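You operate a simulated robot arm through the tools that you are given. There is no shell and no other tool. Be economical: measure what you need, move in short steps, check, and stop when the job is done.

The job below is to be done with a simulated two-armed robot. You get a single attempt, and the scene is never put back.

## Task
Wipe up the spill on the top of the white bench with the blue cloth and put it back.

Only the result counts: the job must be done as asked and must still hold three seconds after the hand-in. Knocking over, shifting, dropping, spilling or breaking anything else fails it. Flat cloth is picked up by pressing the open fingertips on it (5 to 10 N) and closing them slowly along it; thin cloth reads only 2 to 8 mm in the jaws.

## Robot
Two 7-joint arms with two-finger parallel grippers on one trunk, on a base that drives. Base frame: it is fixed to the floor where the robot stands at the start and does not move with it; the origin is under the middle of the robot, x ahead of it, y to its left, z up. Lengths are in m, angles in rad, forces in N, time in s.
The left shoulder is at the start at [0.07, 0.163, 1.17], the right one opposite. Payload 3.43 kg a hand.
Tool frame (each hand has its own): the origin (TCP) lies between the finger pads and is the grasp point; the fingertips stand 0.034 m ahead of it; z points along the fingers, y is the line along which they close. Largest opening 0.128 m; finger width 0.024, thickness 0.012; the body of the gripper, 0.048 by 0.13 m, starts 0.096 m behind the TCP.
Orientation is that of the tool frame in the base frame, as a unit quaternion [w, x, y, z]. With the fingers straight down and closing along the base's y, the tool's x points along the base's -x, its y along +y and its z along -z.

## Interface
- The arms move only by the tool jog_arm. It takes "left_increments", "right_increments" or both (then of equal length, played together; a hand with none holds still); each is a list of rows, each a list of 3 entries, a list of its own where there are three numbers: the shift along the tool's x, y, z in cm, then the turn, a rotation vector about the tool's x, y, z in rad, then the finger opening in cm, from 0 to 12.8. In form: [[[dx, dy, dz], [wx, wy, wz], fingers], ...]. A call has 1 to 8 rows; each row is the pose to reach, as a shift and turn from the pose commanded when the call began, along the tool's axes at that moment. Each row takes 0.2 s and may step no farther than 0.05 m and 0.15 rad from the row before; otherwise, or with a gripper value out of range, the whole call is refused. A pose out of reach is approached as far as the arm can. The call stops where the force on the tool passes 40 N (or 10 N more than at its start, if that is more) or the arm is blocked; 0.2 s more then pass. The fingers move at their own pace (about 0.153 m/s each) and stop on an object; they squeeze with about 44 N. The grip force told is the motor's: it shows also when the fingers shut on nothing. Time passes only in rows, and 0.2 s behind the last, so rows that repeat a pose let the fingers close. It gives the time, the measured TCP pose, the force on the tool (base axes), the opening and the grip force at its end, in the units of the frame above (readings bear some noise).
- Cameras (640 x 400 px; columns grow to the right, rows downward): "scene" is now at [0.1348, -0.0305, 1.4]; the picture's right is [-0.33, -0.94, 0.00], its down [-0.52, 0.19, -0.83] and it looks along [0.78, -0.28, -0.56] (base axes); focal length 294 px, centre (320, 200). "left" rides on the left gripper at [0.076, 0.011, -0.16] in its tool frame; the picture's right is [-0.15, 0.99, 0.00], its down [-0.88, -0.13, -0.46] and it looks along [-0.45, -0.07, 0.89] (tool axes); focal length 234 px, centre (320, 200). "right" rides on the right gripper at [0.076, -0.011, -0.16] in its tool frame; the picture's right is [0.15, 0.99, 0.00], its down [-0.88, 0.13, -0.46] and it looks along [-0.45, 0.07, 0.89] (tool axes); focal length 234 px, centre (320, 200). There is no depth. A picture from a camera that has moved, and an enlarged one, comes with that camera's place and axes in the base frame and with its lens.
- snapshot(camera): a new picture of that camera. No time passes.
- slide_trunk(by): slides the trunk up (or, below 0, down) by that many m; the arms and the scene camera ride with it, the base frame stays. It gives what a move gives, with no picture.
- drive_base(legs): drives the robot by 1 to 6 legs, each [ahead, left, turn to the left] in m, m and rad, along the robot's own axes; the way and the turn of a leg run together, so that a leg with both is an arc; at most 1.5 m and 3.142 rad a leg. The arms and the cameras ride along, it lands a little off, and it stops where it bumps. It gives what a move gives.
- aim_head(pan, tilt): turns the head with the scene camera to pan (to the left, within 1.501 rad either way) and tilt (down, from -0.506 to 1.204), counted from straight ahead of the robot. It gives what a move gives.
- inspect(camera, box): a new picture of the part [left, top, right, bottom] of that camera's present view, enlarged. No time passes.
- job_done(): hands the job in; it is judged then, once.

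Go step by step. Nothing tells you exact positions but the pictures and the camera data: compare them with the known pose of the tool, close in by small moves and look again before you grip or let go. The budget is 120 turns and 100 pictures, counting those below and the enlarged ones. Unless the task says otherwise, let go and move clear before handing in, and close with one line.

The tools are called after ">>>" by a JSON object that holds its "fn" and its "kwargs". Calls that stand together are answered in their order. jog_arm: Moves the arms, as the interface text tells. Its arguments: {"type":"object","properties":{"left_increments":{"type":"array","items":{"type":"array"}},"right_increments":{"type":"array","items":{"type":"array"}}},"required":[]} The other tools are called the same way: slide_trunk (by) slides the trunk up or down; drive_base (legs) drives the base; aim_head (pan, tilt) turns the head that bears the scene camera; snapshot (camera) takes a picture; inspect (camera, box) takes an enlarged picture of a part of a camera's view; job_done () hands the job in.

At the start:

```text
time_s: 0.0
left_tool_pos: [0.5948, -0.026, 1.0202]
left_orientation: [-0.001, 0.0, 1.0, 0.0]
left_force: [-0.2, -0.2, -0.7]
left_opening: 0.1281
left_grip_force: 0.0
right_tool_pos: [0.4718, -0.5344, 1.0502]
right_orientation: [0.0, 0.0, 1.0, 0.0]
right_force: [0.3, 0.3, 0.1]
right_opening: 0.1279
right_grip_force: 0.0
trunk travel left (down, up): [-0.65, 0.29]
robot x, y, heading: [-0.0027, -0.0004, 0.002]
head pan, tilt: [-0.339, 0.59]
```

scene: 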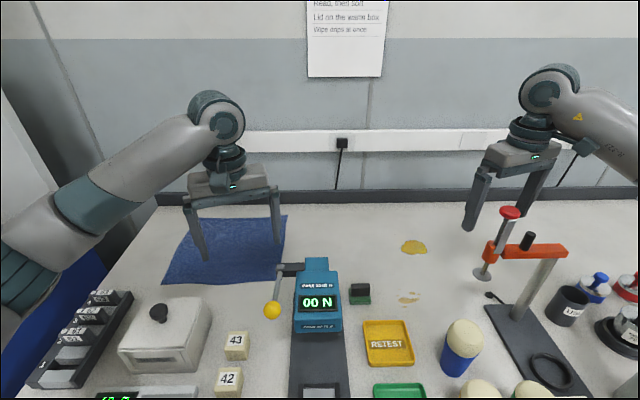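
right: 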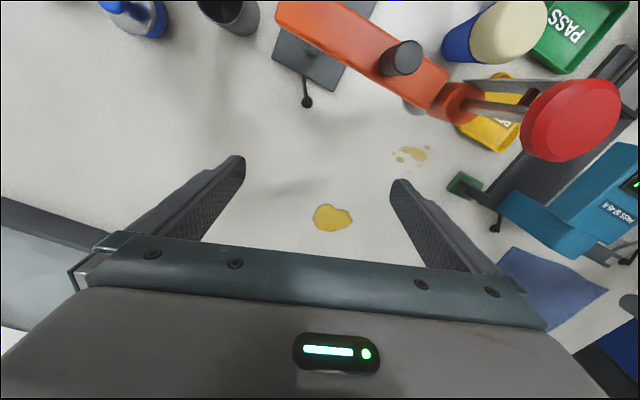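
left: 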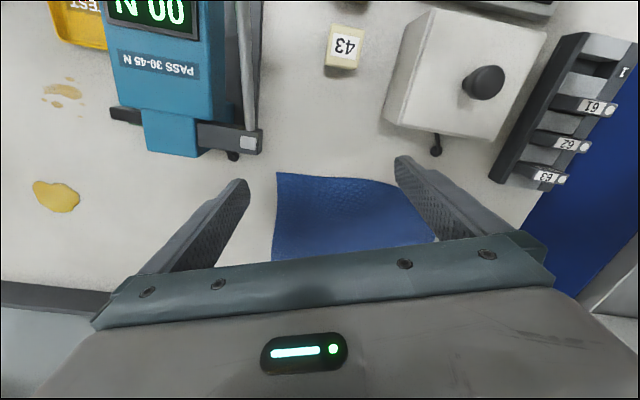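

The blue cloth lies flat at about (0.87, 0.0). A yellow puddle is near (0.67, -0.53), with a fainter spot near (0.52, -0.41). I'll look closer at all of these before moving.

>>> {"fn": "inspect", "kwargs": {"camera": "scene", "box": [340, 200, 600, 362]}}

>>> {"fn": "inspect", "kwargs": {"camera": "scene", "box": [130, 180, 370, 330]}}

>>> {"fn": "inspect", "kwargs": {"camera": "right", "box": [260, 40, 640, 278]}}

>>> {"fn": "inspect", "kwargs": {"camera": "scene", "box": [290, 0, 410, 75]}}

```text
2.46 times, centred on (470, 281) of scene
camera zoom: at [0.1348, -0.0305, 1.4], right [-0.33, -0.94, 0.0], down [-0.52, 0.19, -0.83], along [0.78, -0.28, -0.56], focal length 723 px, centre (-49, 1)
```

zoom: 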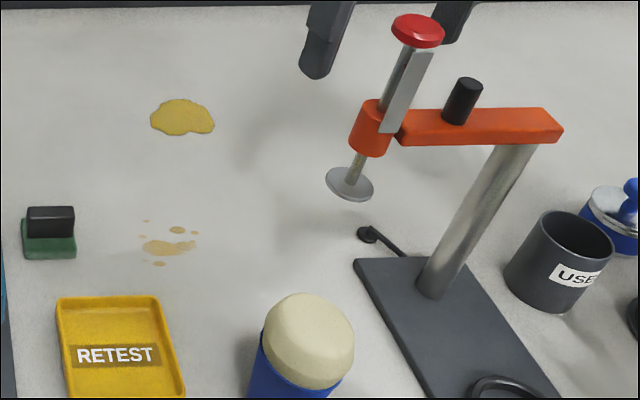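

```text
2.67 times, centred on (250, 255) of scene
camera zoom: at [0.1348, -0.0305, 1.4], right [-0.33, -0.94, 0.0], down [-0.52, 0.19, -0.83], along [0.78, -0.28, -0.56], focal length 783 px, centre (507, 53)
```

zoom: 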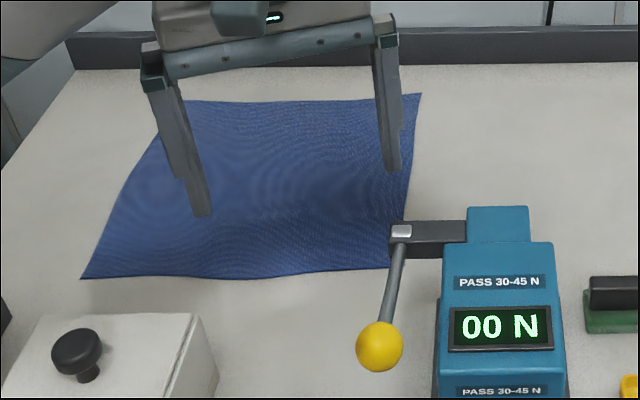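

```text
1.68 times, centred on (450, 159) of right
camera zoom: at [0.3957, -0.5461, 1.2096], right [-0.15, 0.99, 0.0], down [0.88, 0.13, 0.46], along [0.45, 0.07, -0.89], focal length 394 px, centre (102, 269)
```

zoom: 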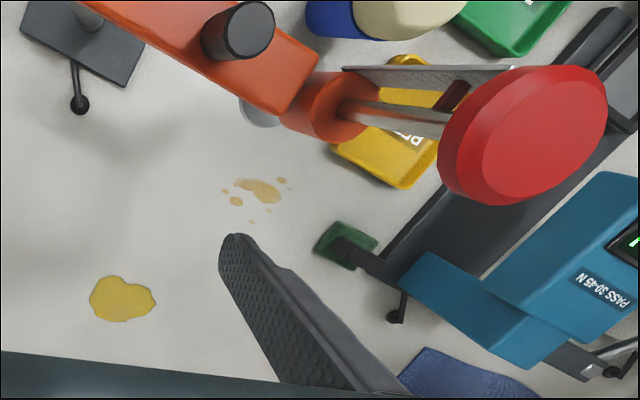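

```text
5.33 times, centred on (350, 38) of scene
camera zoom: at [0.1348, -0.0305, 1.4], right [-0.33, -0.94, 0.0], down [-0.52, 0.19, -0.83], along [0.78, -0.28, -0.56], focal length 1566 px, centre (160, 1067)
```

zoom: 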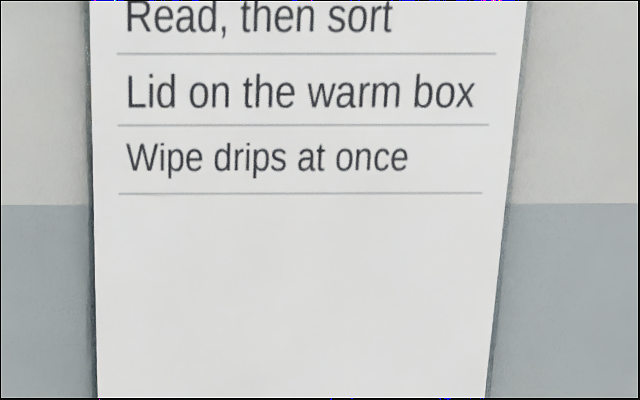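

The two views only agree if the surface is at z≈0.82, higher than the stated 0.771, so I'll approach by force. On that basis the puddle is at about (0.63, -0.49) and the cloth's right edge middle is at (0.77, -0.14). I'll raise the trunk for clearance over the clamp and move the left arm out of the way.

>>> {"fn": "slide_trunk", "kwargs": {"by": 0.15}}

>>> {"fn": "jog_arm", "kwargs": {"left_increments": [[[0, 4.5, 0], [0, 0, 0], 6], [[0, 9, 0], [0, 0, 0], 6], [[1, 13.5, 0], [0, 0, 0], 6], [[2, 18, 0], [0, 0, 0], 6], [[3, 22.5, 0], [0, 0, 0], 6], [[4, 27, 0], [0, 0, 0], 6], [[6, 31, 0], [0, 0, 0], 6], [[8, 35, 0], [0, 0, 0], 6]]}}

>>> {"fn": "aim_head", "kwargs": {"pan": -0.25, "tilt": 0.7}}

>>> {"fn": "snapshot", "kwargs": {"camera": "scene"}}

```text
time_s: 1.8
left_tool_pos: [0.5964, -0.0282, 1.1706]
left_orientation: [-0.002, 0.0, 1.0, 0.0]
left_force: [0.5, 1.1, -0.7]
left_opening: 0.1279
left_grip_force: 0.0
right_tool_pos: [0.4717, -0.5339, 1.1997]
right_orientation: [0.0, 0.0, 1.0, 0.0]
right_force: [0.0, -0.3, 0.5]
right_opening: 0.1283
right_grip_force: 0.1
trunk travel left (down, up): [-0.8, 0.14]
robot x, y, heading: [-0.0029, 0.0006, -0.0]
head pan, tilt: [-0.339, 0.59]
```

```text
time_s: 3.5
left_tool_pos: [0.5154, 0.3227, 1.1721]
left_orientation: [0.0, 0.0, 1.0, -0.001]
left_force: [-0.7, -0.3, 0.6]
left_opening: 0.0602
left_grip_force: 0.0
right_tool_pos: [0.4692, -0.5333, 1.201]
right_orientation: [0.001, 0.0, 1.0, -0.001]
right_force: [0.0, 0.1, 0.7]
right_opening: 0.1282
right_grip_force: 0.1
trunk travel left (down, up): [-0.8, 0.14]
robot x, y, heading: [-0.0009, 0.0018, -0.002]
head pan, tilt: [-0.339, 0.59]
```

```text
time_s: 4.2
left_tool_pos: [0.5155, 0.3206, 1.1725]
left_orientation: [0.0, 0.0, 1.0, 0.0]
left_force: [0.1, -0.5, -0.1]
left_opening: 0.0601
left_grip_force: 0.1
right_tool_pos: [0.4716, -0.535, 1.2]
right_orientation: [0.0, 0.0, 1.0, -0.001]
right_force: [-0.1, -0.5, -0.5]
right_opening: 0.1281
right_grip_force: 0.0
trunk travel left (down, up): [-0.8, 0.14]
robot x, y, heading: [-0.0017, -0.0043, 0.003]
head pan, tilt: [-0.25, 0.7]
```

```text
92 pictures are left
camera scene: at [0.1333, -0.0216, 1.5406], right [-0.25, -0.97, 0.0], down [-0.62, 0.16, -0.77], along [0.74, -0.19, -0.64], focal length 294 px, centre (320, 200)
```

scene: 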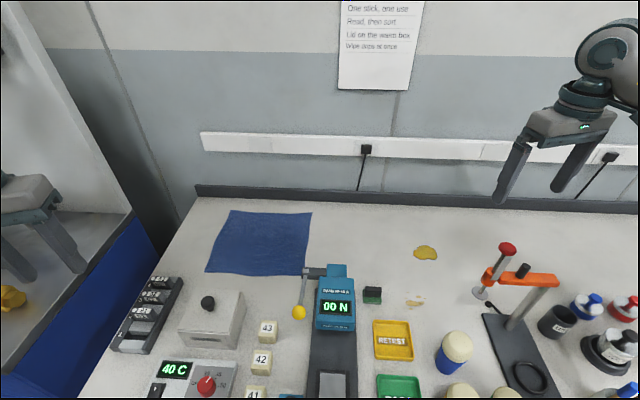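

With the head camera re-aimed, the cloth centre comes out at (0.82, 0.00) and the puddle at (0.63, -0.49). I'll move the right hand above the cloth's right edge, at about (0.785, -0.107).

>>> {"fn": "jog_arm", "kwargs": {"right_increments": [[[-2.8, 3.9, 0], [0, 0, 0], 8], [[-5.6, 7.8, 0], [0, 0, 0], 5], [[-8.4, 11.6, 0], [0, 0, 0], 5], [[-11.2, 15.5, 0], [0, 0, 0], 5], [[-14, 19.4, 0], [0, 0, 0], 5], [[-16.8, 23.3, 0], [0, 0, 0], 5], [[-19.6, 27.1, 0], [0, 0, 0], 5], [[-22.4, 31, 0], [0, 0, 0], 5]]}}

>>> {"fn": "jog_arm", "kwargs": {"right_increments": [[[-3, 4, 0], [0, 0, 0], 5], [[-6, 8, 0], [0, 0, 0], 5], [[-8.9, 11.8, 0], [0, 0, 0], 5], [[-8.9, 11.8, 5], [0, 0, 0], 5], [[-8.9, 11.8, 10], [0, 0, 0], 5], [[-8.9, 11.8, 15], [0, 0, 0], 5], [[-8.9, 11.8, 20], [0, 0, 0], 5]]}}

>>> {"fn": "snapshot", "kwargs": {"camera": "scene"}}

>>> {"fn": "snapshot", "kwargs": {"camera": "right"}}

```text
time_s: 6.0
left_tool_pos: [0.517, 0.3237, 1.1714]
left_orientation: [-0.001, 0.0, 1.0, -0.001]
left_force: [0.5, 0.0, 0.0]
left_opening: 0.0601
left_grip_force: 0.1
right_tool_pos: [0.6969, -0.223, 1.1998]
right_orientation: [0.0, 0.0, 1.0, -0.001]
right_force: [-0.4, 0.7, -0.6]
right_opening: 0.0502
right_grip_force: 0.0
trunk travel left (down, up): [-0.8, 0.14]
robot x, y, heading: [0.0002, 0.0002, 0.002]
head pan, tilt: [-0.25, 0.7]
```

```text
time_s: 7.6
left_tool_pos: [0.5176, 0.3214, 1.171]
left_orientation: [-0.001, 0.0, 1.0, 0.0]
left_force: [0.3, 0.2, -0.3]
left_opening: 0.0601
left_grip_force: 0.0
right_tool_pos: [0.7853, -0.1087, 1.0032]
right_orientation: [0.0, 0.0, 1.0, 0.0]
right_force: [0.8, -0.4, -0.9]
right_opening: 0.05
right_grip_force: 0.0
trunk travel left (down, up): [-0.8, 0.14]
robot x, y, heading: [-0.0009, 0.0045, -0.002]
head pan, tilt: [-0.25, 0.7]
```

```text
91 pictures are left
camera scene: at [0.1349, -0.0224, 1.5404], right [-0.25, -0.97, 0.0], down [-0.63, 0.16, -0.76], along [0.74, -0.19, -0.65], focal length 294 px, centre (320, 200)
```

scene: 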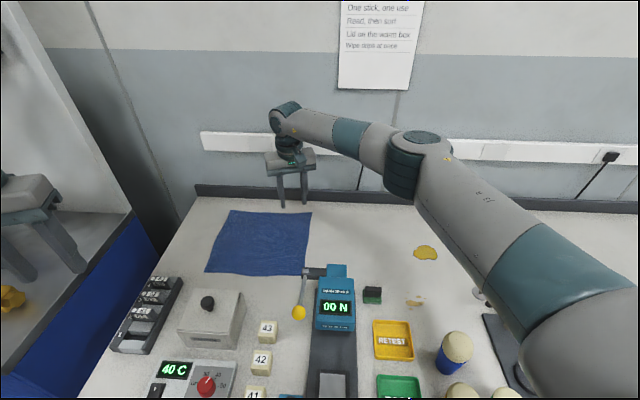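

```text
90 pictures are left
camera right: at [0.7099, -0.1192, 1.1617], right [-0.15, 0.99, 0.0], down [0.88, 0.13, 0.46], along [0.45, 0.07, -0.89], focal length 234 px, centre (320, 200)
```

right: 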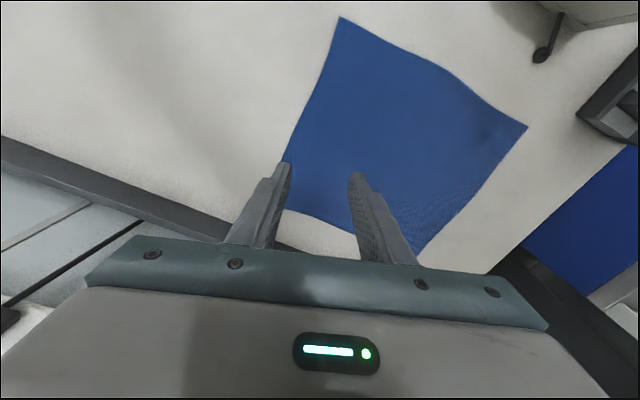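

The hand is over the cloth with both tips just inside the right edge. I'll lower to just above the surface, then feel for contact.

>>> {"fn": "jog_arm", "kwargs": {"right_increments": [[[0, 0, 4], [0, 0, 0], 5], [[0, 0, 8], [0, 0, 0], 5], [[0, 0, 12], [0, 0, 0], 5], [[0, 0, 13.2], [0, 0, 0], 5]]}}

>>> {"fn": "inspect", "kwargs": {"camera": "scene", "box": [190, 130, 350, 230]}}

>>> {"fn": "snapshot", "kwargs": {"camera": "right"}}

```text
time_s: 8.6
left_tool_pos: [0.5168, 0.3218, 1.1724]
left_orientation: [-0.001, 0.0, 1.0, 0.0]
left_force: [0.3, -0.2, 0.6]
left_opening: 0.0602
left_grip_force: 0.0
right_tool_pos: [0.7826, -0.107, 0.8686]
right_orientation: [-0.001, 0.0, 1.0, 0.0]
right_force: [-0.9, 0.7, 0.0]
right_opening: 0.05
right_grip_force: 0.0
trunk travel left (down, up): [-0.8, 0.14]
robot x, y, heading: [0.0014, -0.0003, -0.004]
head pan, tilt: [-0.25, 0.7]
```

```text
4.00 times, centred on (270, 180) of scene
camera zoom: at [0.1337, -0.0217, 1.5405], right [-0.25, -0.97, 0.0], down [-0.62, 0.16, -0.76], along [0.74, -0.19, -0.64], focal length 1174 px, centre (520, 280)
```

zoom: 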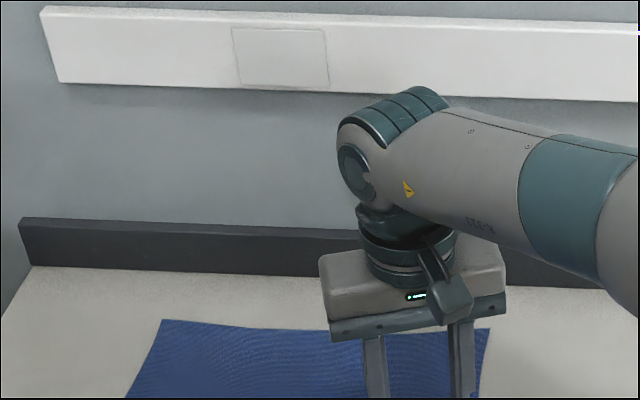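

```text
88 pictures are left
camera right: at [0.7071, -0.1176, 1.0276], right [-0.15, 0.99, 0.0], down [0.88, 0.13, 0.46], along [0.45, 0.07, -0.89], focal length 234 px, centre (320, 200)
```

right: 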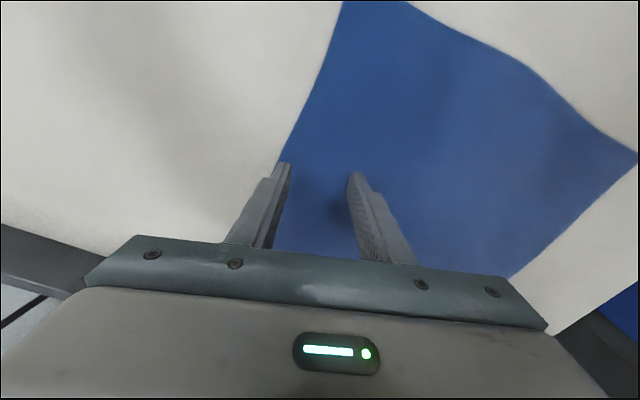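

The tips are about 1 cm above the cloth, and the right finger is right at the edge. I'll shift 1.5 cm inward and press down gently.

>>> {"fn": "jog_arm", "kwargs": {"right_increments": [[[0, 1.5, 0], [0, 0, 0], 5], [[0, 1.5, 0.5], [0, 0, 0], 5], [[0, 1.5, 0.9], [0, 0, 0], 5], [[0, 1.5, 1.2], [0, 0, 0], 5]]}}

```text
time_s: 9.6
left_tool_pos: [0.5166, 0.321, 1.1727]
left_orientation: [0.0, 0.001, 1.0, 0.0]
left_force: [0.0, 0.6, 1.1]
left_opening: 0.0599
left_grip_force: 0.0
right_tool_pos: [0.7831, -0.0924, 0.855]
right_orientation: [0.0, 0.0, 1.0, 0.001]
right_force: [0.1, -0.2, 0.0]
right_opening: 0.0502
right_grip_force: 0.0
trunk travel left (down, up): [-0.8, 0.14]
robot x, y, heading: [0.0016, -0.0015, 0.001]
head pan, tilt: [-0.25, 0.7]
```

>>> {"fn": "jog_arm", "kwargs": {"right_increments": [[[0, 0, 0.4], [0, 0, 0], 5], [[0, 0, 0.4], [0, 0, 0], 5]]}}

>>> {"fn": "snapshot", "kwargs": {"camera": "right"}}

```text
time_s: 10.2
left_tool_pos: [0.5137, 0.3215, 1.1728]
left_orientation: [0.001, 0.0, 1.0, -0.001]
left_force: [-0.4, 0.2, -0.2]
left_opening: 0.0601
left_grip_force: 0.0
right_tool_pos: [0.7826, -0.0915, 0.855]
right_orientation: [0.002, 0.0, 1.0, 0.0]
right_force: [0.9, 1.5, 17.5]
right_opening: 0.0501
right_grip_force: 0.1
trunk travel left (down, up): [-0.8, 0.14]
robot x, y, heading: [0.001, -0.0007, -0.002]
head pan, tilt: [-0.25, 0.7]
```

```text
87 pictures are left
camera right: at [0.7065, -0.103, 1.0149], right [-0.15, 0.99, 0.0], down [0.88, 0.13, 0.46], along [0.45, 0.07, -0.89], focal length 234 px, centre (320, 200)
```

right: 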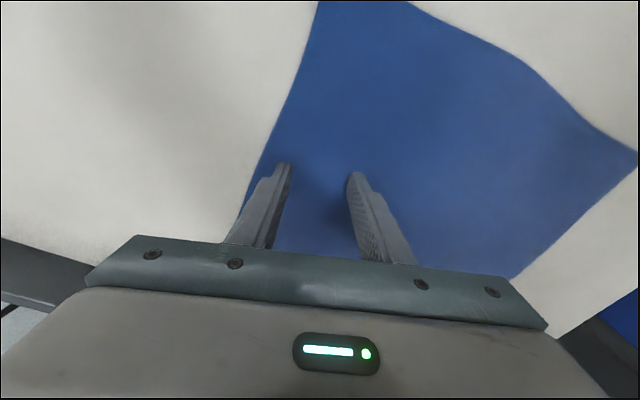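

Contact is at TCP z 0.855, which puts the surface at about 0.821, but 17 N is too hard. I'll back off 2 mm and close slowly.

>>> {"fn": "jog_arm", "kwargs": {"right_increments": [[[0, 0, -0.2], [0, 0, 0], 5], [[0, 0, -0.2], [0, 0, 0], 4.3], [[0, 0, -0.2], [0, 0, 0], 3.6], [[0, 0, -0.2], [0, 0, 0], 2.9]]}}

```text
time_s: 11.2
left_tool_pos: [0.5155, 0.3224, 1.1733]
left_orientation: [0.001, 0.0, 1.0, -0.001]
left_force: [0.2, -0.1, -0.3]
left_opening: 0.0602
left_grip_force: 0.0
right_tool_pos: [0.7824, -0.0909, 0.8546]
right_orientation: [0.0, 0.0, 1.0, 0.0]
right_force: [0.2, 0.0, 17.6]
right_opening: 0.0272
right_grip_force: 0.2
trunk travel left (down, up): [-0.8, 0.14]
robot x, y, heading: [0.0025, -0.0013, -0.003]
head pan, tilt: [-0.25, 0.7]
```

>>> {"fn": "jog_arm", "kwargs": {"right_increments": [[[0, 0, -0.2], [0, 0, 0], 2.9]]}}

>>> {"fn": "inspect", "kwargs": {"camera": "right", "box": [220, 120, 420, 260]}}

```text
time_s: 11.6
left_tool_pos: [0.5146, 0.3213, 1.1725]
left_orientation: [0.0, 0.0, 1.0, -0.001]
left_force: [-0.7, 0.3, 0.0]
left_opening: 0.0602
left_grip_force: 0.0
right_tool_pos: [0.7821, -0.09, 0.8552]
right_orientation: [0.0, 0.0, 1.0, 0.0]
right_force: [-0.4, 0.3, 10.7]
right_opening: 0.028
right_grip_force: 0.0
trunk travel left (down, up): [-0.8, 0.14]
robot x, y, heading: [0.0035, -0.0005, 0.001]
head pan, tilt: [-0.25, 0.7]
```

```text
2.86 times, centred on (320, 190) of right
camera zoom: at [0.707, -0.1022, 1.0153], right [-0.15, 0.99, 0.0], down [0.88, 0.13, 0.46], along [0.45, 0.07, -0.89], focal length 669 px, centre (320, 229)
```

zoom: 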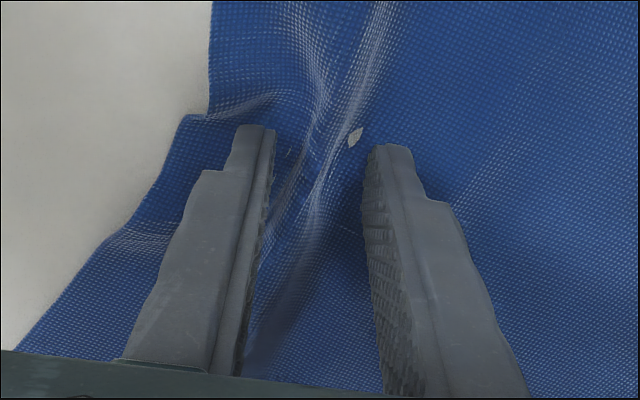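

The cloth is gathering between the fingers. I'll keep closing at around 8 N.

>>> {"fn": "jog_arm", "kwargs": {"right_increments": [[[0, 0, -0.05], [0, 0, 0], 2.2], [[0, 0, -0.05], [0, 0, 0], 1.5], [[0, 0, -0.05], [0, 0, 0], 0.9], [[0, 0, -0.05], [0, 0, 0], 0.4], [[0, 0, -0.05], [0, 0, 0], 0], [[0, 0, -0.05], [0, 0, 0], 0]]}}

>>> {"fn": "inspect", "kwargs": {"camera": "right", "box": [220, 120, 420, 260]}}

```text
time_s: 13.0
left_tool_pos: [0.5162, 0.3209, 1.173]
left_orientation: [0.0, 0.001, 1.0, 0.0]
left_force: [-0.5, -0.2, -0.4]
left_opening: 0.0599
left_grip_force: 0.0
right_tool_pos: [0.7844, -0.0921, 0.8563]
right_orientation: [0.0, 0.0, 1.0, -0.001]
right_force: [-0.6, -0.1, 2.5]
right_opening: 0.0024
right_grip_force: 36.6
trunk travel left (down, up): [-0.8, 0.14]
robot x, y, heading: [-0.0017, 0.0029, -0.003]
head pan, tilt: [-0.25, 0.7]
```

```text
2.86 times, centred on (320, 190) of right
camera zoom: at [0.708, -0.1029, 1.0155], right [-0.15, 0.99, 0.0], down [0.88, 0.13, 0.46], along [0.45, 0.07, -0.89], focal length 669 px, centre (320, 229)
```

zoom: 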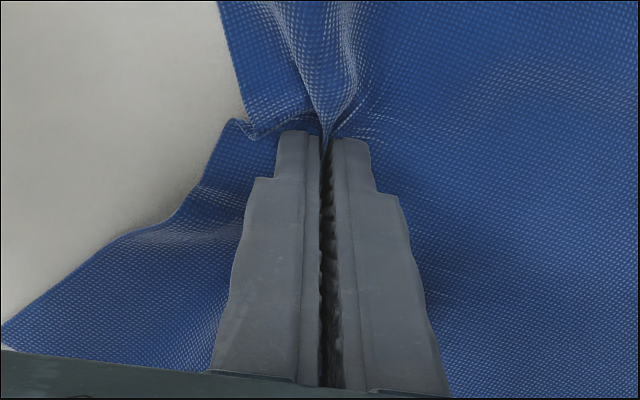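

The pinch reads 2.4 mm with 36 N of grip, so the cloth seems held. I'll lift and check.

>>> {"fn": "jog_arm", "kwargs": {"right_increments": [[[0, 0, -1.5], [0, 0, 0], 0], [[0, 0, -4], [0, 0, 0], 0], [[0, 0, -7], [0, 0, 0], 0], [[0, 0, -10], [0, 0, 0], 0]]}}

>>> {"fn": "snapshot", "kwargs": {"camera": "scene"}}

```text
time_s: 14.0
left_tool_pos: [0.5156, 0.3215, 1.1734]
left_orientation: [0.0, 0.0, 1.0, 0.001]
left_force: [-0.2, 0.1, 0.1]
left_opening: 0.0599
left_grip_force: 0.0
right_tool_pos: [0.7861, -0.0893, 0.9578]
right_orientation: [-0.001, 0.0, 1.0, 0.001]
right_force: [-0.3, -0.3, 0.4]
right_opening: 0.0024
right_grip_force: 36.8
trunk travel left (down, up): [-0.8, 0.14]
robot x, y, heading: [0.0006, 0.0026, 0.003]
head pan, tilt: [-0.25, 0.7]
```

```text
84 pictures are left
camera scene: at [0.133, -0.0215, 1.5405], right [-0.25, -0.97, 0.0], down [-0.62, 0.16, -0.77], along [0.74, -0.19, -0.64], focal length 294 px, centre (320, 200)
```

scene: 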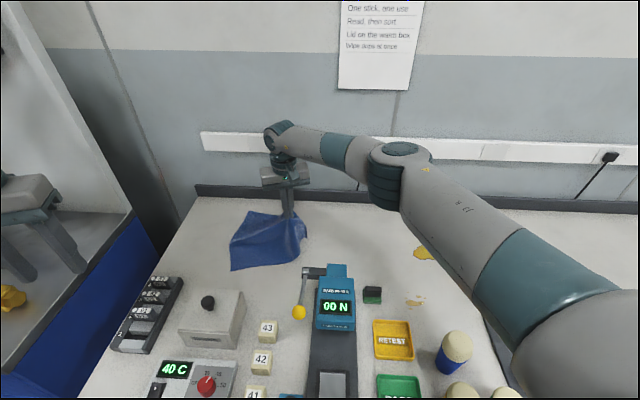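

The cloth is held. I'll lift high so it clears the gauge, then carry it along the back of the bench.

>>> {"fn": "jog_arm", "kwargs": {"right_increments": [[[0, 0, -4.5], [0, 0, 0], 0], [[0, 0, -9], [0, 0, 0], 0], [[0, 0, -13.5], [0, 0, 0], 0], [[0, 0, -18], [0, 0, 0], 0], [[0, 0, -22], [0, 0, 0], 0], [[0, 0, -25], [0, 0, 0], 0], [[0, 0, -25], [0, 0, 0], 0]]}}

>>> {"fn": "snapshot", "kwargs": {"camera": "scene"}}

```text
time_s: 15.6
left_tool_pos: [0.5159, 0.322, 1.1714]
left_orientation: [0.0, 0.0, 1.0, 0.0]
left_force: [0.2, -0.1, 0.2]
left_opening: 0.06
left_grip_force: 0.2
right_tool_pos: [0.7818, -0.0921, 1.205]
right_orientation: [0.0, 0.0, 1.0, 0.0]
right_force: [0.4, -0.3, 0.0]
right_opening: 0.0024
right_grip_force: 37.2
trunk travel left (down, up): [-0.8, 0.14]
robot x, y, heading: [-0.001, 0.0039, 0.002]
head pan, tilt: [-0.25, 0.7]
```

```text
83 pictures are left
camera scene: at [0.1339, -0.022, 1.5404], right [-0.25, -0.97, 0.0], down [-0.62, 0.16, -0.76], along [0.74, -0.19, -0.64], focal length 294 px, centre (320, 200)
```

scene: 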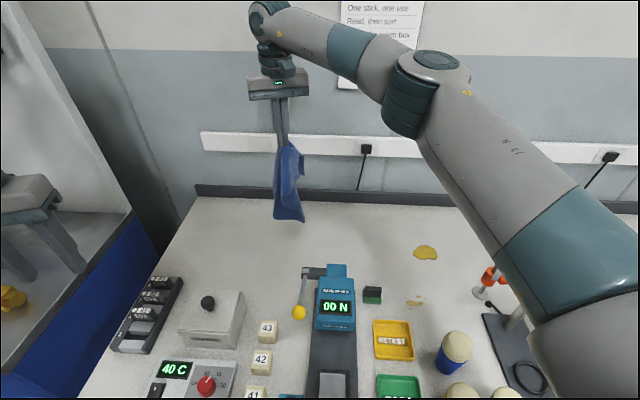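

The cloth hangs free and clear. I'll move it right along y to about -0.30 and then descend diagonally toward the puddle, so the cloth trails behind.

>>> {"fn": "jog_arm", "kwargs": {"right_increments": [[[0, -4, 0], [0, 0, 0], 0], [[0, -8, 0], [0, 0, 0], 0], [[0, -12, 0], [0, 0, 0], 0], [[0, -16, 0], [0, 0, 0], 0], [[0, -20, 0], [0, 0, 0], 0], [[0, -22, 0], [0, 0, 0], 0], [[0, -22, 3], [0, 0, 0], 0], [[0, -22, 6], [0, 0, 0], 0]]}}

>>> {"fn": "jog_arm", "kwargs": {"right_increments": [[[1.5, -2, 3.8], [0, 0, 0], 0], [[3, -4, 7.6], [0, 0, 0], 0], [[4.5, -6, 11.4], [0, 0, 0], 0], [[6, -8, 15.2], [0, 0, 0], 0], [[7.5, -10, 19], [0, 0, 0], 0], [[9.5, -12, 22.5], [0, 0, 0], 0], [[11, -14, 25], [0, 0, 0], 0]]}}

>>> {"fn": "snapshot", "kwargs": {"camera": "scene"}}

>>> {"fn": "snapshot", "kwargs": {"camera": "right"}}

```text
time_s: 17.4
left_tool_pos: [0.5163, 0.3206, 1.1716]
left_orientation: [-0.001, 0.0, 1.0, -0.001]
left_force: [0.2, 0.3, -0.3]
left_opening: 0.0598
left_grip_force: 0.0
right_tool_pos: [0.7861, -0.3126, 1.147]
right_orientation: [0.0, 0.001, 1.0, 0.0]
right_force: [0.2, 0.4, -0.3]
right_opening: 0.0023
right_grip_force: 36.6
trunk travel left (down, up): [-0.8, 0.14]
robot x, y, heading: [0.0024, 0.0013, 0.001]
head pan, tilt: [-0.25, 0.7]
```

```text
time_s: 19.0
left_tool_pos: [0.5152, 0.321, 1.1729]
left_orientation: [-0.001, 0.0, 1.0, -0.001]
left_force: [0.4, 0.3, 1.0]
left_opening: 0.0599
left_grip_force: 0.1
right_tool_pos: [0.6749, -0.4512, 0.8943]
right_orientation: [0.0, 0.0, 1.0, -0.001]
right_force: [0.0, 0.2, -0.1]
right_opening: 0.0024
right_grip_force: 37.0
trunk travel left (down, up): [-0.8, 0.14]
robot x, y, heading: [-0.0008, 0.0013, 0.0]
head pan, tilt: [-0.25, 0.7]
```

```text
82 pictures are left
camera scene: at [0.1336, -0.0228, 1.5405], right [-0.25, -0.97, 0.0], down [-0.62, 0.16, -0.76], along [0.74, -0.19, -0.64], focal length 294 px, centre (320, 200)
```

scene: 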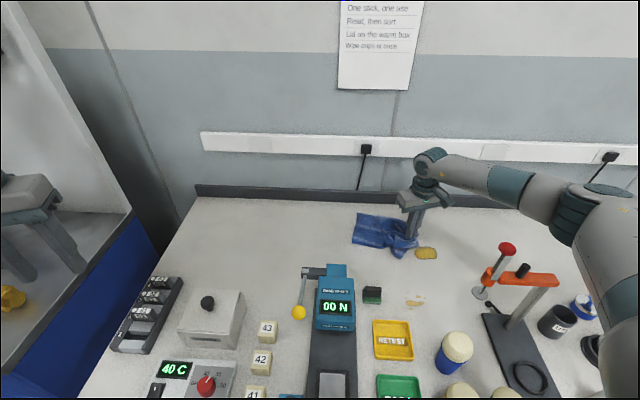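

```text
81 pictures are left
camera right: at [0.5989, -0.4635, 1.0537], right [-0.15, 0.99, 0.0], down [0.88, 0.13, 0.46], along [0.45, 0.07, -0.89], focal length 234 px, centre (320, 200)
```

right: 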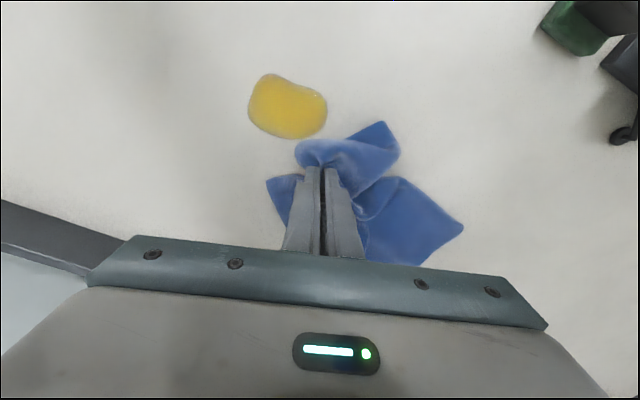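

The cloth trails behind and the puddle is at (0.625, -0.489), about 8 by 6.5 cm. I'll lower to contact and begin wiping.

>>> {"fn": "jog_arm", "kwargs": {"right_increments": [[[0, 0, 2], [0, 0, 0], 0], [[0, 0, 3.4], [0, 0, 0], 0], [[0, 0, 4.0], [0, 0, 0], 0]]}}

```text
time_s: 19.8
left_tool_pos: [0.515, 0.3236, 1.1729]
left_orientation: [0.0, 0.0, 1.0, 0.0]
left_force: [-0.1, 0.0, 0.8]
left_opening: 0.0599
left_grip_force: 0.0
right_tool_pos: [0.6751, -0.4516, 0.8578]
right_orientation: [0.002, 0.0, 1.0, -0.001]
right_force: [0.9, -1.3, 7.9]
right_opening: 0.0022
right_grip_force: 37.4
trunk travel left (down, up): [-0.8, 0.14]
robot x, y, heading: [0.0, 0.0, -0.002]
head pan, tilt: [-0.25, 0.7]
```

Contact is about 8 N. Wiping in strokes across the puddle.

>>> {"fn": "jog_arm", "kwargs": {"right_increments": [[[2, -2, 0], [0, 0, 0], 0], [[4, -3.5, 0], [0, 0, 0], 0], [[6, -4.5, 0], [0, 0, 0], 0], [[8, -5.5, 0], [0, 0, 0], 0], [[10, -7, 0], [0, 0, 0], 0], [[10, -7, 0], [0, 0, 0], 0]]}}

>>> {"fn": "snapshot", "kwargs": {"camera": "right"}}

>>> {"fn": "inspect", "kwargs": {"camera": "scene", "box": [330, 190, 490, 310]}}

```text
time_s: 21.2
left_tool_pos: [0.5153, 0.3243, 1.1721]
left_orientation: [0.0, 0.0, 1.0, -0.001]
left_force: [-0.3, -0.1, -0.1]
left_opening: 0.0603
left_grip_force: 0.1
right_tool_pos: [0.5763, -0.5203, 0.8577]
right_orientation: [0.002, 0.0, 1.0, -0.001]
right_force: [8.0, 2.8, 27.9]
right_opening: 0.0025
right_grip_force: 36.7
trunk travel left (down, up): [-0.8, 0.14]
robot x, y, heading: [0.0009, -0.0015, 0.001]
head pan, tilt: [-0.25, 0.7]
```

```text
80 pictures are left
camera right: at [0.4987, -0.5313, 1.0174], right [-0.15, 0.99, 0.0], down [0.88, 0.13, 0.46], along [0.45, 0.06, -0.89], focal length 234 px, centre (320, 200)
```

right: 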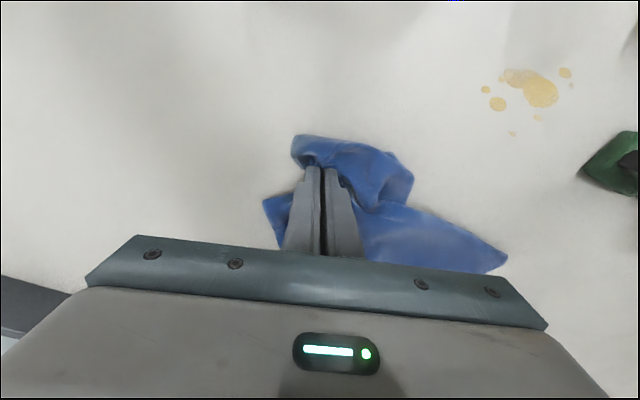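

```text
3.33 times, centred on (410, 250) of scene
camera zoom: at [0.1317, -0.018, 1.5409], right [-0.25, -0.97, 0.0], down [-0.62, 0.16, -0.77], along [0.74, -0.19, -0.64], focal length 979 px, centre (20, 33)
```

zoom: 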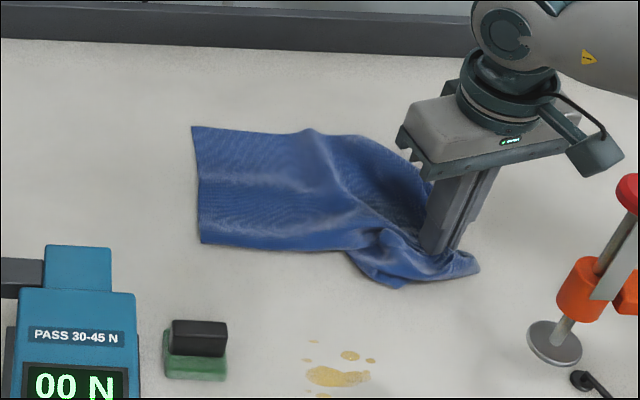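

The cloth now covers the puddle area, but the force has risen to 28 N. I'll ease up a little and add more strokes.

>>> {"fn": "jog_arm", "kwargs": {"right_increments": [[[-1, -0.5, -0.3], [0, 0, 0], 0], [[-4, 0, -0.3], [0, 0, 0], 0], [[-7, 1, -0.3], [0, 0, 0], 0], [[-7, 4, -0.3], [0, 0, 0], 0], [[-5, 5.5, -0.3], [0, 0, 0], 0], [[-2, 6, -0.3], [0, 0, 0], 0], [[0, 6, -0.3], [0, 0, 0], 0], [[1, 6, -0.3], [0, 0, 0], 0]]}}

>>> {"fn": "snapshot", "kwargs": {"camera": "right"}}

```text
time_s: 23.0
left_tool_pos: [0.5165, 0.3225, 1.1734]
left_orientation: [0.001, 0.0, 1.0, 0.001]
left_force: [-0.2, 0.1, 0.6]
left_opening: 0.0598
left_grip_force: 0.0
right_tool_pos: [0.565, -0.4624, 0.8601]
right_orientation: [-0.001, 0.001, 1.0, -0.001]
right_force: [-0.6, -0.1, 1.0]
right_opening: 0.0024
right_grip_force: 36.9
trunk travel left (down, up): [-0.8, 0.14]
robot x, y, heading: [-0.0024, 0.0022, 0.001]
head pan, tilt: [-0.25, 0.7]
```

```text
78 pictures are left
camera right: at [0.4891, -0.4734, 1.0194], right [-0.15, 0.99, 0.0], down [0.88, 0.13, 0.46], along [0.45, 0.07, -0.89], focal length 234 px, centre (320, 200)
```

right: 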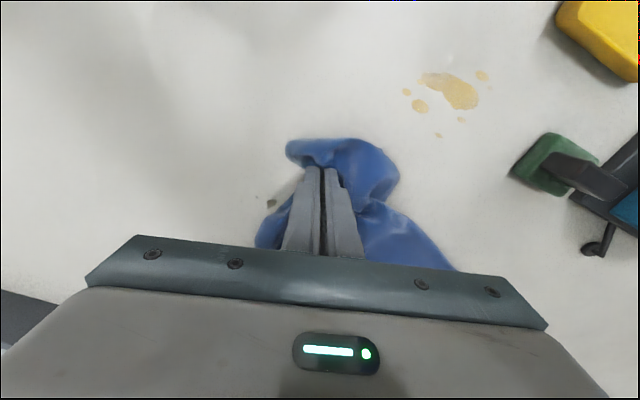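

A small smudge is visible left of the fingers. I'll look closer.

>>> {"fn": "inspect", "kwargs": {"camera": "right", "box": [200, 120, 360, 250]}}

>>> {"fn": "inspect", "kwargs": {"camera": "scene", "box": [330, 190, 490, 310]}}

```text
3.08 times, centred on (280, 185) of right
camera zoom: at [0.4891, -0.4734, 1.0194], right [-0.15, 0.99, 0.0], down [0.88, 0.13, 0.46], along [0.45, 0.07, -0.89], focal length 720 px, centre (443, 246)
```

zoom: 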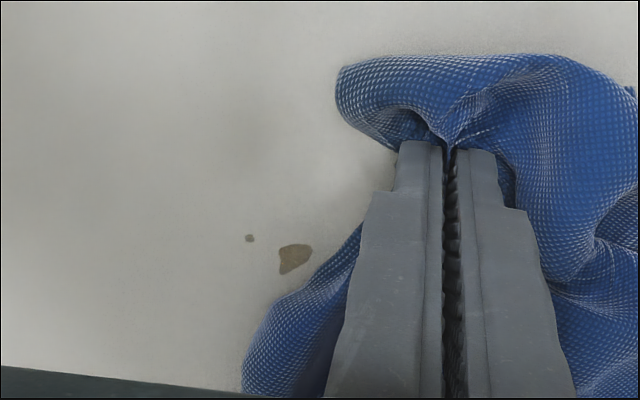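

```text
3.33 times, centred on (410, 250) of scene
camera zoom: at [0.1333, -0.0216, 1.5405], right [-0.25, -0.97, 0.0], down [-0.62, 0.16, -0.76], along [0.74, -0.19, -0.64], focal length 979 px, centre (20, 33)
```

zoom: 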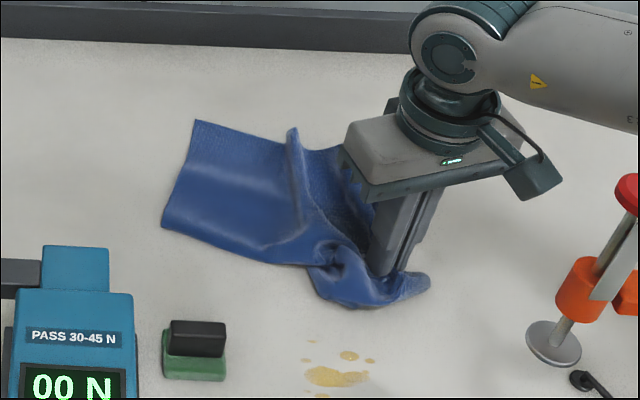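

Residue remains near (0.60, -0.505). I'll scrub around it with slightly more pressure.

>>> {"fn": "jog_arm", "kwargs": {"right_increments": [[[-3.5, -3, 0.25], [0, 0, 0], 0], [[-5.5, -6.8, 0.25], [0, 0, 0], 0], [[-1.5, -6.8, 0.25], [0, 0, 0], 0], [[-1, -2.8, 0.2], [0, 0, 0], 0], [[-4.5, 0.2, 0.2], [0, 0, 0], 0], [[-8.5, 0.2, 0.2], [0, 0, 0], 0], [[-9.5, -3.8, 0.2], [0, 0, 0], 0], [[-6, -5.8, 0.25], [0, 0, 0], 0]]}}

>>> {"fn": "jog_arm", "kwargs": {"right_increments": [[[3, 0.5, 0], [0, 0, 0], 0], [[4, -1, 0], [0, 0, 0], 0], [[0, -2, 0], [0, 0, 0], 0], [[-3, 0, 0], [0, 0, 0], 0], [[-2, 3, 0], [0, 0, 0], 0], [[2, 3.5, 0], [0, 0, 0], 0], [[5, 5, 0], [0, 0, 0], 0], [[7, 7, 0], [0, 0, 0], 0]]}}

>>> {"fn": "snapshot", "kwargs": {"camera": "right"}}

>>> {"fn": "inspect", "kwargs": {"camera": "scene", "box": [330, 190, 490, 310]}}

```text
time_s: 24.8
left_tool_pos: [0.5124, 0.3241, 1.1741]
left_orientation: [0.002, -0.001, 1.0, -0.001]
left_force: [-0.4, -0.4, 0.7]
left_opening: 0.0601
left_grip_force: 0.1
right_tool_pos: [0.6227, -0.5191, 0.8575]
right_orientation: [0.004, -0.001, 1.0, -0.001]
right_force: [9.6, 3.4, 30.3]
right_opening: 0.0023
right_grip_force: 37.0
trunk travel left (down, up): [-0.8, 0.14]
robot x, y, heading: [-0.0036, 0.002, 0.002]
head pan, tilt: [-0.25, 0.7]
```

```text
time_s: 26.6
left_tool_pos: [0.5151, 0.3222, 1.1719]
left_orientation: [0.0, 0.0, 1.0, -0.001]
left_force: [-0.6, 0.1, -0.1]
left_opening: 0.0601
left_grip_force: 0.1
right_tool_pos: [0.5519, -0.4486, 0.8585]
right_orientation: [0.001, 0.0, 1.0, -0.001]
right_force: [2.8, -3.7, 12.3]
right_opening: 0.0024
right_grip_force: 37.0
trunk travel left (down, up): [-0.8, 0.14]
robot x, y, heading: [0.0007, -0.0003, -0.001]
head pan, tilt: [-0.25, 0.7]
```

```text
75 pictures are left
camera right: at [0.4762, -0.4597, 1.0179], right [-0.15, 0.99, 0.0], down [0.88, 0.13, 0.46], along [0.45, 0.07, -0.89], focal length 234 px, centre (320, 200)
```

right: 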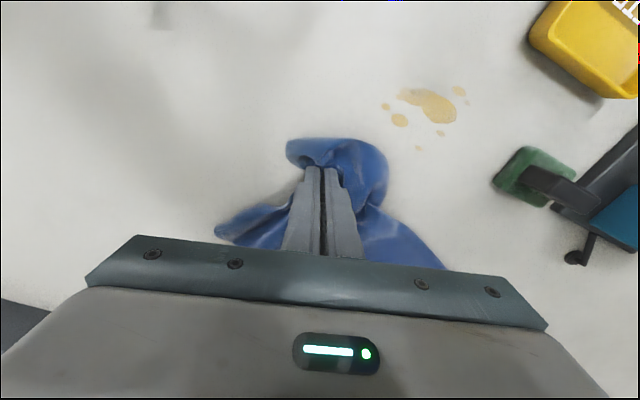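

```text
3.33 times, centred on (410, 250) of scene
camera zoom: at [0.1323, -0.0201, 1.5407], right [-0.25, -0.97, 0.0], down [-0.62, 0.16, -0.77], along [0.74, -0.19, -0.64], focal length 979 px, centre (20, 33)
```

zoom: 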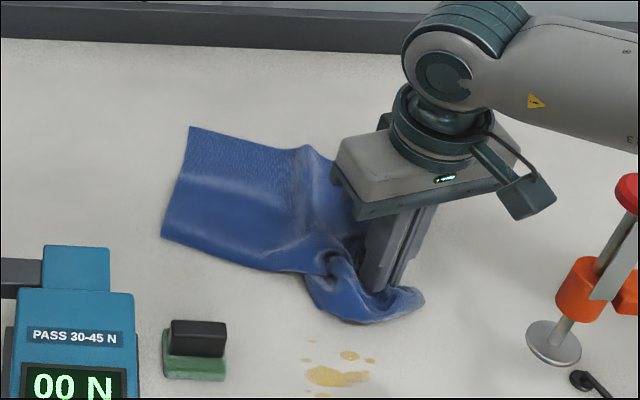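

The residue is now covered or gone. I'll lift the cloth clear toward the back to check the bench underneath.

>>> {"fn": "jog_arm", "kwargs": {"right_increments": [[[-1, 0, -4], [0, 0, 0], 0], [[-4, 0, -8], [0, 0, 0], 0], [[-7, 0, -12], [0, 0, 0], 0], [[-10, 0.5, -16], [0, 0, 0], 0], [[-13, 1.5, -20], [0, 0, 0], 0], [[-16, 3, -24], [0, 0, 0], 0], [[-19, 4.5, -28], [0, 0, 0], 0], [[-20, 6, -31], [0, 0, 0], 0]]}}

>>> {"fn": "snapshot", "kwargs": {"camera": "scene"}}

>>> {"fn": "inspect", "kwargs": {"camera": "scene", "box": [350, 210, 510, 310]}}

```text
refused: row 4 steps farther than a row can; nothing moved
```

```text
73 pictures are left
camera scene: at [0.1323, -0.0201, 1.5407], right [-0.25, -0.97, 0.0], down [-0.62, 0.16, -0.77], along [0.74, -0.19, -0.64], focal length 294 px, centre (320, 200)
```

scene: 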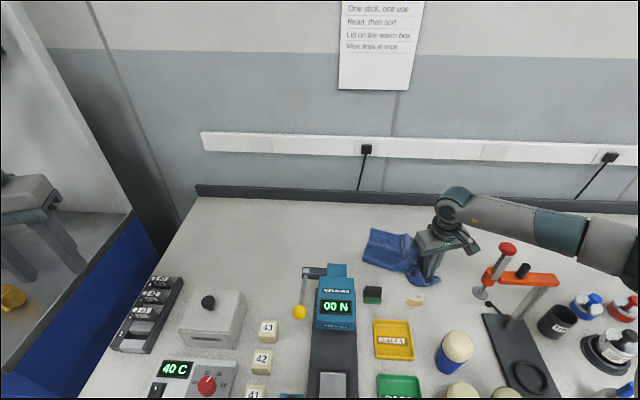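

```text
4.00 times, centred on (430, 260) of scene
camera zoom: at [0.1323, -0.0201, 1.5407], right [-0.25, -0.97, 0.0], down [-0.62, 0.16, -0.77], along [0.74, -0.19, -0.64], focal length 1174 px, centre (-120, -40)
```

zoom: 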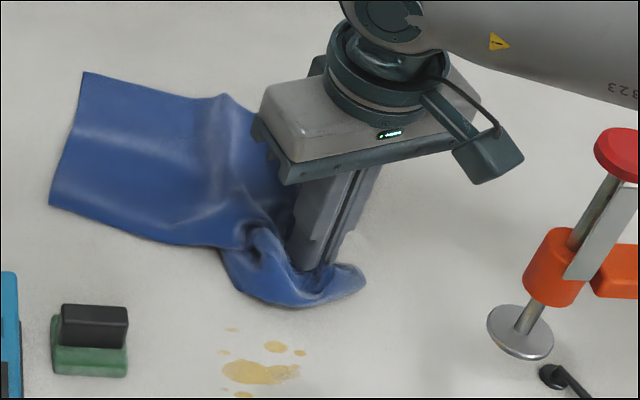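

>>> {"fn": "jog_arm", "kwargs": {"right_increments": [[[-1, 0, -4], [0, 0, 0], 0], [[-3.5, 0, -8], [0, 0, 0], 0], [[-6, 0, -12], [0, 0, 0], 0], [[-8.5, 0, -16], [0, 0, 0], 0], [[-11, 0.5, -20], [0, 0, 0], 0], [[-13.5, 1.5, -24], [0, 0, 0], 0], [[-16, 3, -28], [0, 0, 0], 0], [[-18, 4.5, -31], [0, 0, 0], 0]]}}

>>> {"fn": "snapshot", "kwargs": {"camera": "scene"}}

>>> {"fn": "inspect", "kwargs": {"camera": "scene", "box": [350, 210, 510, 310]}}

>>> {"fn": "snapshot", "kwargs": {"camera": "right"}}

```text
time_s: 28.4
left_tool_pos: [0.5172, 0.3228, 1.1708]
left_orientation: [-0.001, 0.001, 1.0, -0.001]
left_force: [0.1, 0.4, -0.8]
left_opening: 0.06
left_grip_force: 0.1
right_tool_pos: [0.7345, -0.4018, 1.1635]
right_orientation: [0.0, 0.001, 1.0, -0.001]
right_force: [-0.1, 0.3, -1.3]
right_opening: 0.0022
right_grip_force: 37.3
trunk travel left (down, up): [-0.8, 0.14]
robot x, y, heading: [-0.0009, -0.0013, 0.005]
head pan, tilt: [-0.25, 0.7]
```

```text
71 pictures are left
camera scene: at [0.1341, -0.0197, 1.5404], right [-0.25, -0.97, 0.0], down [-0.62, 0.16, -0.76], along [0.74, -0.19, -0.64], focal length 294 px, centre (320, 200)
```

scene: 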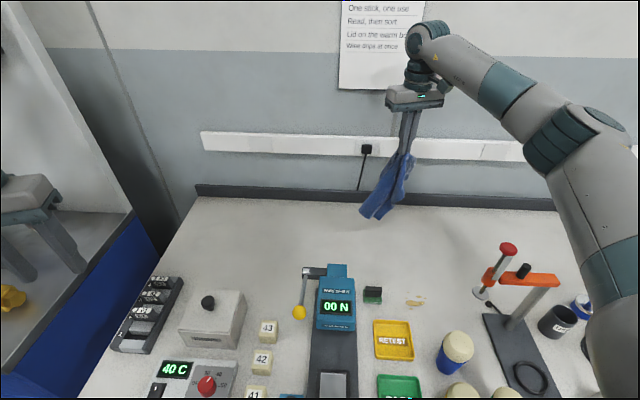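

```text
4.00 times, centred on (430, 260) of scene
camera zoom: at [0.1341, -0.0197, 1.5404], right [-0.25, -0.97, 0.0], down [-0.62, 0.16, -0.76], along [0.74, -0.19, -0.64], focal length 1174 px, centre (-120, -40)
```

zoom: 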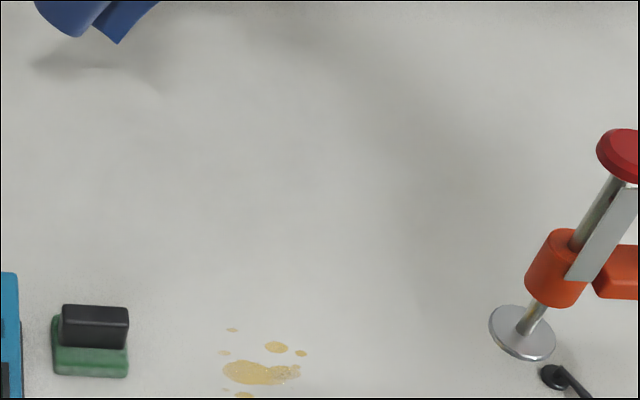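

```text
69 pictures are left
camera right: at [0.6597, -0.4131, 1.3243], right [-0.15, 0.99, 0.0], down [0.88, 0.13, 0.45], along [0.45, 0.06, -0.89], focal length 234 px, centre (320, 200)
```

right: 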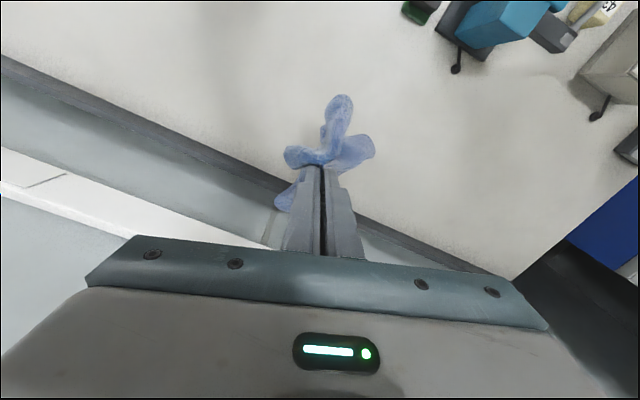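

The main puddle is completely gone. The fainter drips near (0.48, -0.37) might count as part of the spill, so I'll wipe them too, carefully because of the nearby clamp. I'll raise the trunk further for arm clearance first.

>>> {"fn": "slide_trunk", "kwargs": {"by": 0.13}}

>>> {"fn": "jog_arm", "kwargs": {"right_increments": [[[0.5, 0, 3], [0, 0, 0.1], 0], [[1, 0, 6], [0, 0, 0.2], 0], [[1.5, 0, 9], [0, 0, 0.3], 0], [[3, 0, 13], [0, 0, 0.3], 0]]}}

>>> {"fn": "snapshot", "kwargs": {"camera": "scene"}}

```text
time_s: 30.0
left_tool_pos: [0.5163, 0.3216, 1.3017]
left_orientation: [-0.001, 0.0, 1.0, 0.0]
left_force: [-0.5, 0.0, 0.8]
left_opening: 0.0601
left_grip_force: 0.1
right_tool_pos: [0.7347, -0.4037, 1.2932]
right_orientation: [0.0, 0.0, 1.0, 0.0]
right_force: [-0.6, -0.6, -0.1]
right_opening: 0.0023
right_grip_force: 37.3
trunk travel left (down, up): [-0.93, 0.01]
robot x, y, heading: [0.0012, 0.0029, 0.002]
head pan, tilt: [-0.25, 0.7]
```

```text
time_s: 31.0
left_tool_pos: [0.5173, 0.3209, 1.3007]
left_orientation: [0.0, 0.0, 1.0, 0.0]
left_force: [-1.1, 0.0, 0.0]
left_opening: 0.06
left_grip_force: 0.0
right_tool_pos: [0.7024, -0.4024, 1.1641]
right_orientation: [0.0, 0.15, 0.989, 0.0]
right_force: [0.2, -0.1, 0.2]
right_opening: 0.0023
right_grip_force: 37.0
trunk travel left (down, up): [-0.93, 0.01]
robot x, y, heading: [0.0006, 0.0031, -0.0]
head pan, tilt: [-0.25, 0.7]
```

```text
68 pictures are left
camera scene: at [0.1333, -0.023, 1.6706], right [-0.25, -0.97, 0.0], down [-0.62, 0.16, -0.76], along [0.74, -0.19, -0.64], focal length 294 px, centre (320, 200)
```

scene: 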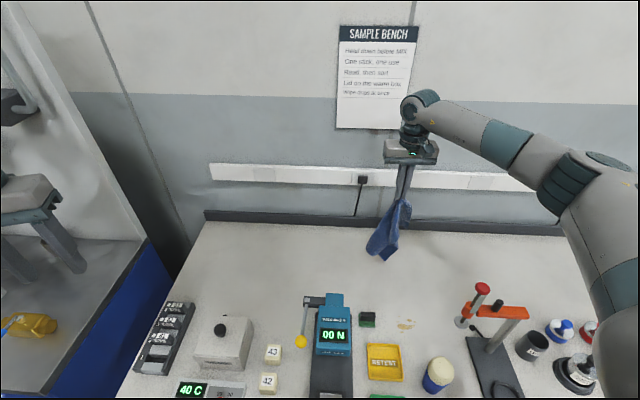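

Yaw is set so the camera side swings away from the clamp. I'll descend while moving toward the drips, stopping short to check clearance.

>>> {"fn": "jog_arm", "kwargs": {"right_increments": [[[2, -0.4, 3.2], [0, 0, 0], 0], [[4, -0.8, 6.4], [0, 0, 0], 0], [[6, -1.2, 9.6], [0, 0, 0], 0], [[8, -1.6, 12.8], [0, 0, 0], 0], [[10, -2, 16], [0, 0, 0], 0], [[12, -2.4, 19.2], [0, 0, 0], 0], [[14, -2.8, 22.4], [0, 0, 0], 0], [[16, -3.2, 25.6], [0, 0, 0], 0]]}}

>>> {"fn": "snapshot", "kwargs": {"camera": "scene"}}

>>> {"fn": "snapshot", "kwargs": {"camera": "right"}}

```text
time_s: 32.8
left_tool_pos: [0.5154, 0.322, 1.3026]
left_orientation: [0.0, 0.0, 1.0, 0.0]
left_force: [0.1, 0.0, 0.3]
left_opening: 0.0599
left_grip_force: 0.0
right_tool_pos: [0.5416, -0.3861, 0.9085]
right_orientation: [0.0, 0.149, 0.989, 0.0]
right_force: [0.6, -0.3, 1.0]
right_opening: 0.0024
right_grip_force: 37.1
trunk travel left (down, up): [-0.93, 0.01]
robot x, y, heading: [0.0048, 0.001, 0.001]
head pan, tilt: [-0.25, 0.7]
```

```text
67 pictures are left
camera scene: at [0.1332, -0.0224, 1.6706], right [-0.25, -0.97, 0.0], down [-0.62, 0.16, -0.76], along [0.74, -0.19, -0.64], focal length 294 px, centre (320, 200)
```

scene: 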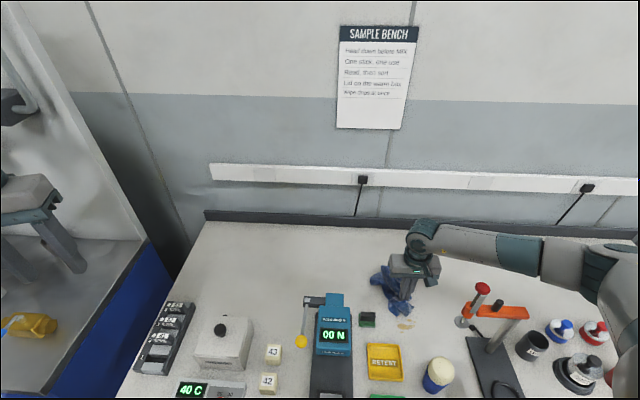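

```text
66 pictures are left
camera right: at [0.4667, -0.3741, 1.0685], right [0.15, 0.99, 0.0], down [0.88, -0.14, 0.46], along [0.45, -0.07, -0.89], focal length 234 px, centre (320, 200)
```

right: 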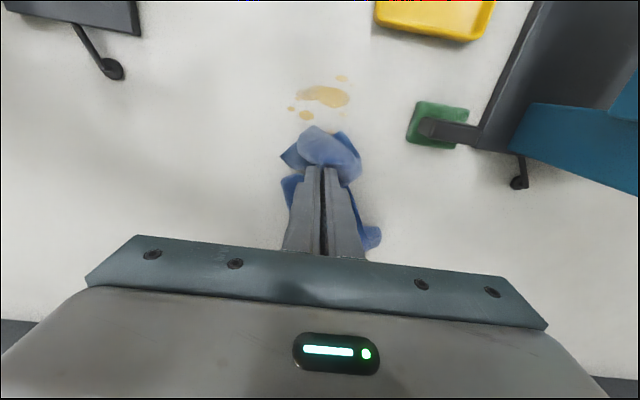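

From here the right forearm would come down over the clamp's red knob, so that route is unsafe. I'll take the cloth back and lay it near home, then use the left arm for the drips, since it approaches from the other side. First I lift and carry away.

>>> {"fn": "jog_arm", "kwargs": {"right_increments": [[[-1.5, 0.5, -4], [0, 0, 0], 0], [[-3.2, 1.2, -8], [0, 0, 0], 0], [[-5, 2, -12], [0, 0, 0], 0], [[-7, 3, -16], [0, 0, 0], 0], [[-9, 4, -20], [0, 0, -0.1], 0], [[-11, 5, -24], [0, 0, -0.2], 0], [[-13, 6.5, -28], [0, 0, -0.3], 0], [[-14.5, 7.6, -31.5], [0, 0, -0.3], 0]]}}

>>> {"fn": "snapshot", "kwargs": {"camera": "scene"}}

```text
time_s: 34.6
left_tool_pos: [0.518, 0.3215, 1.3012]
left_orientation: [-0.001, 0.001, 1.0, 0.0]
left_force: [0.5, 0.5, -0.4]
left_opening: 0.0602
left_grip_force: 0.0
right_tool_pos: [0.7021, -0.3537, 1.2236]
right_orientation: [-0.001, 0.0, 1.0, 0.0]
right_force: [0.9, 0.0, -0.4]
right_opening: 0.0023
right_grip_force: 37.0
trunk travel left (down, up): [-0.93, 0.01]
robot x, y, heading: [0.0004, 0.0025, 0.004]
head pan, tilt: [-0.25, 0.7]
```

```text
65 pictures are left
camera scene: at [0.1337, -0.0206, 1.6704], right [-0.25, -0.97, 0.0], down [-0.62, 0.16, -0.76], along [0.74, -0.19, -0.64], focal length 294 px, centre (320, 200)
```

scene: 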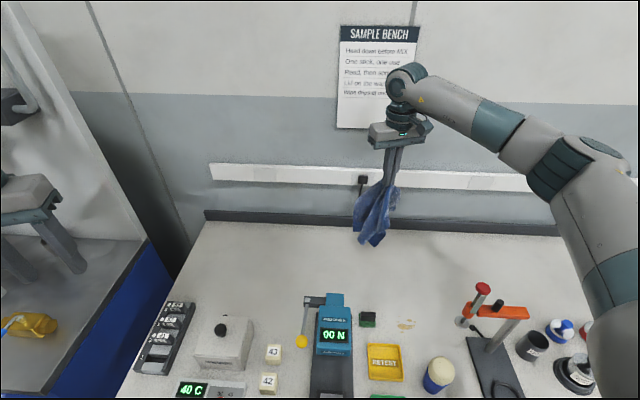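

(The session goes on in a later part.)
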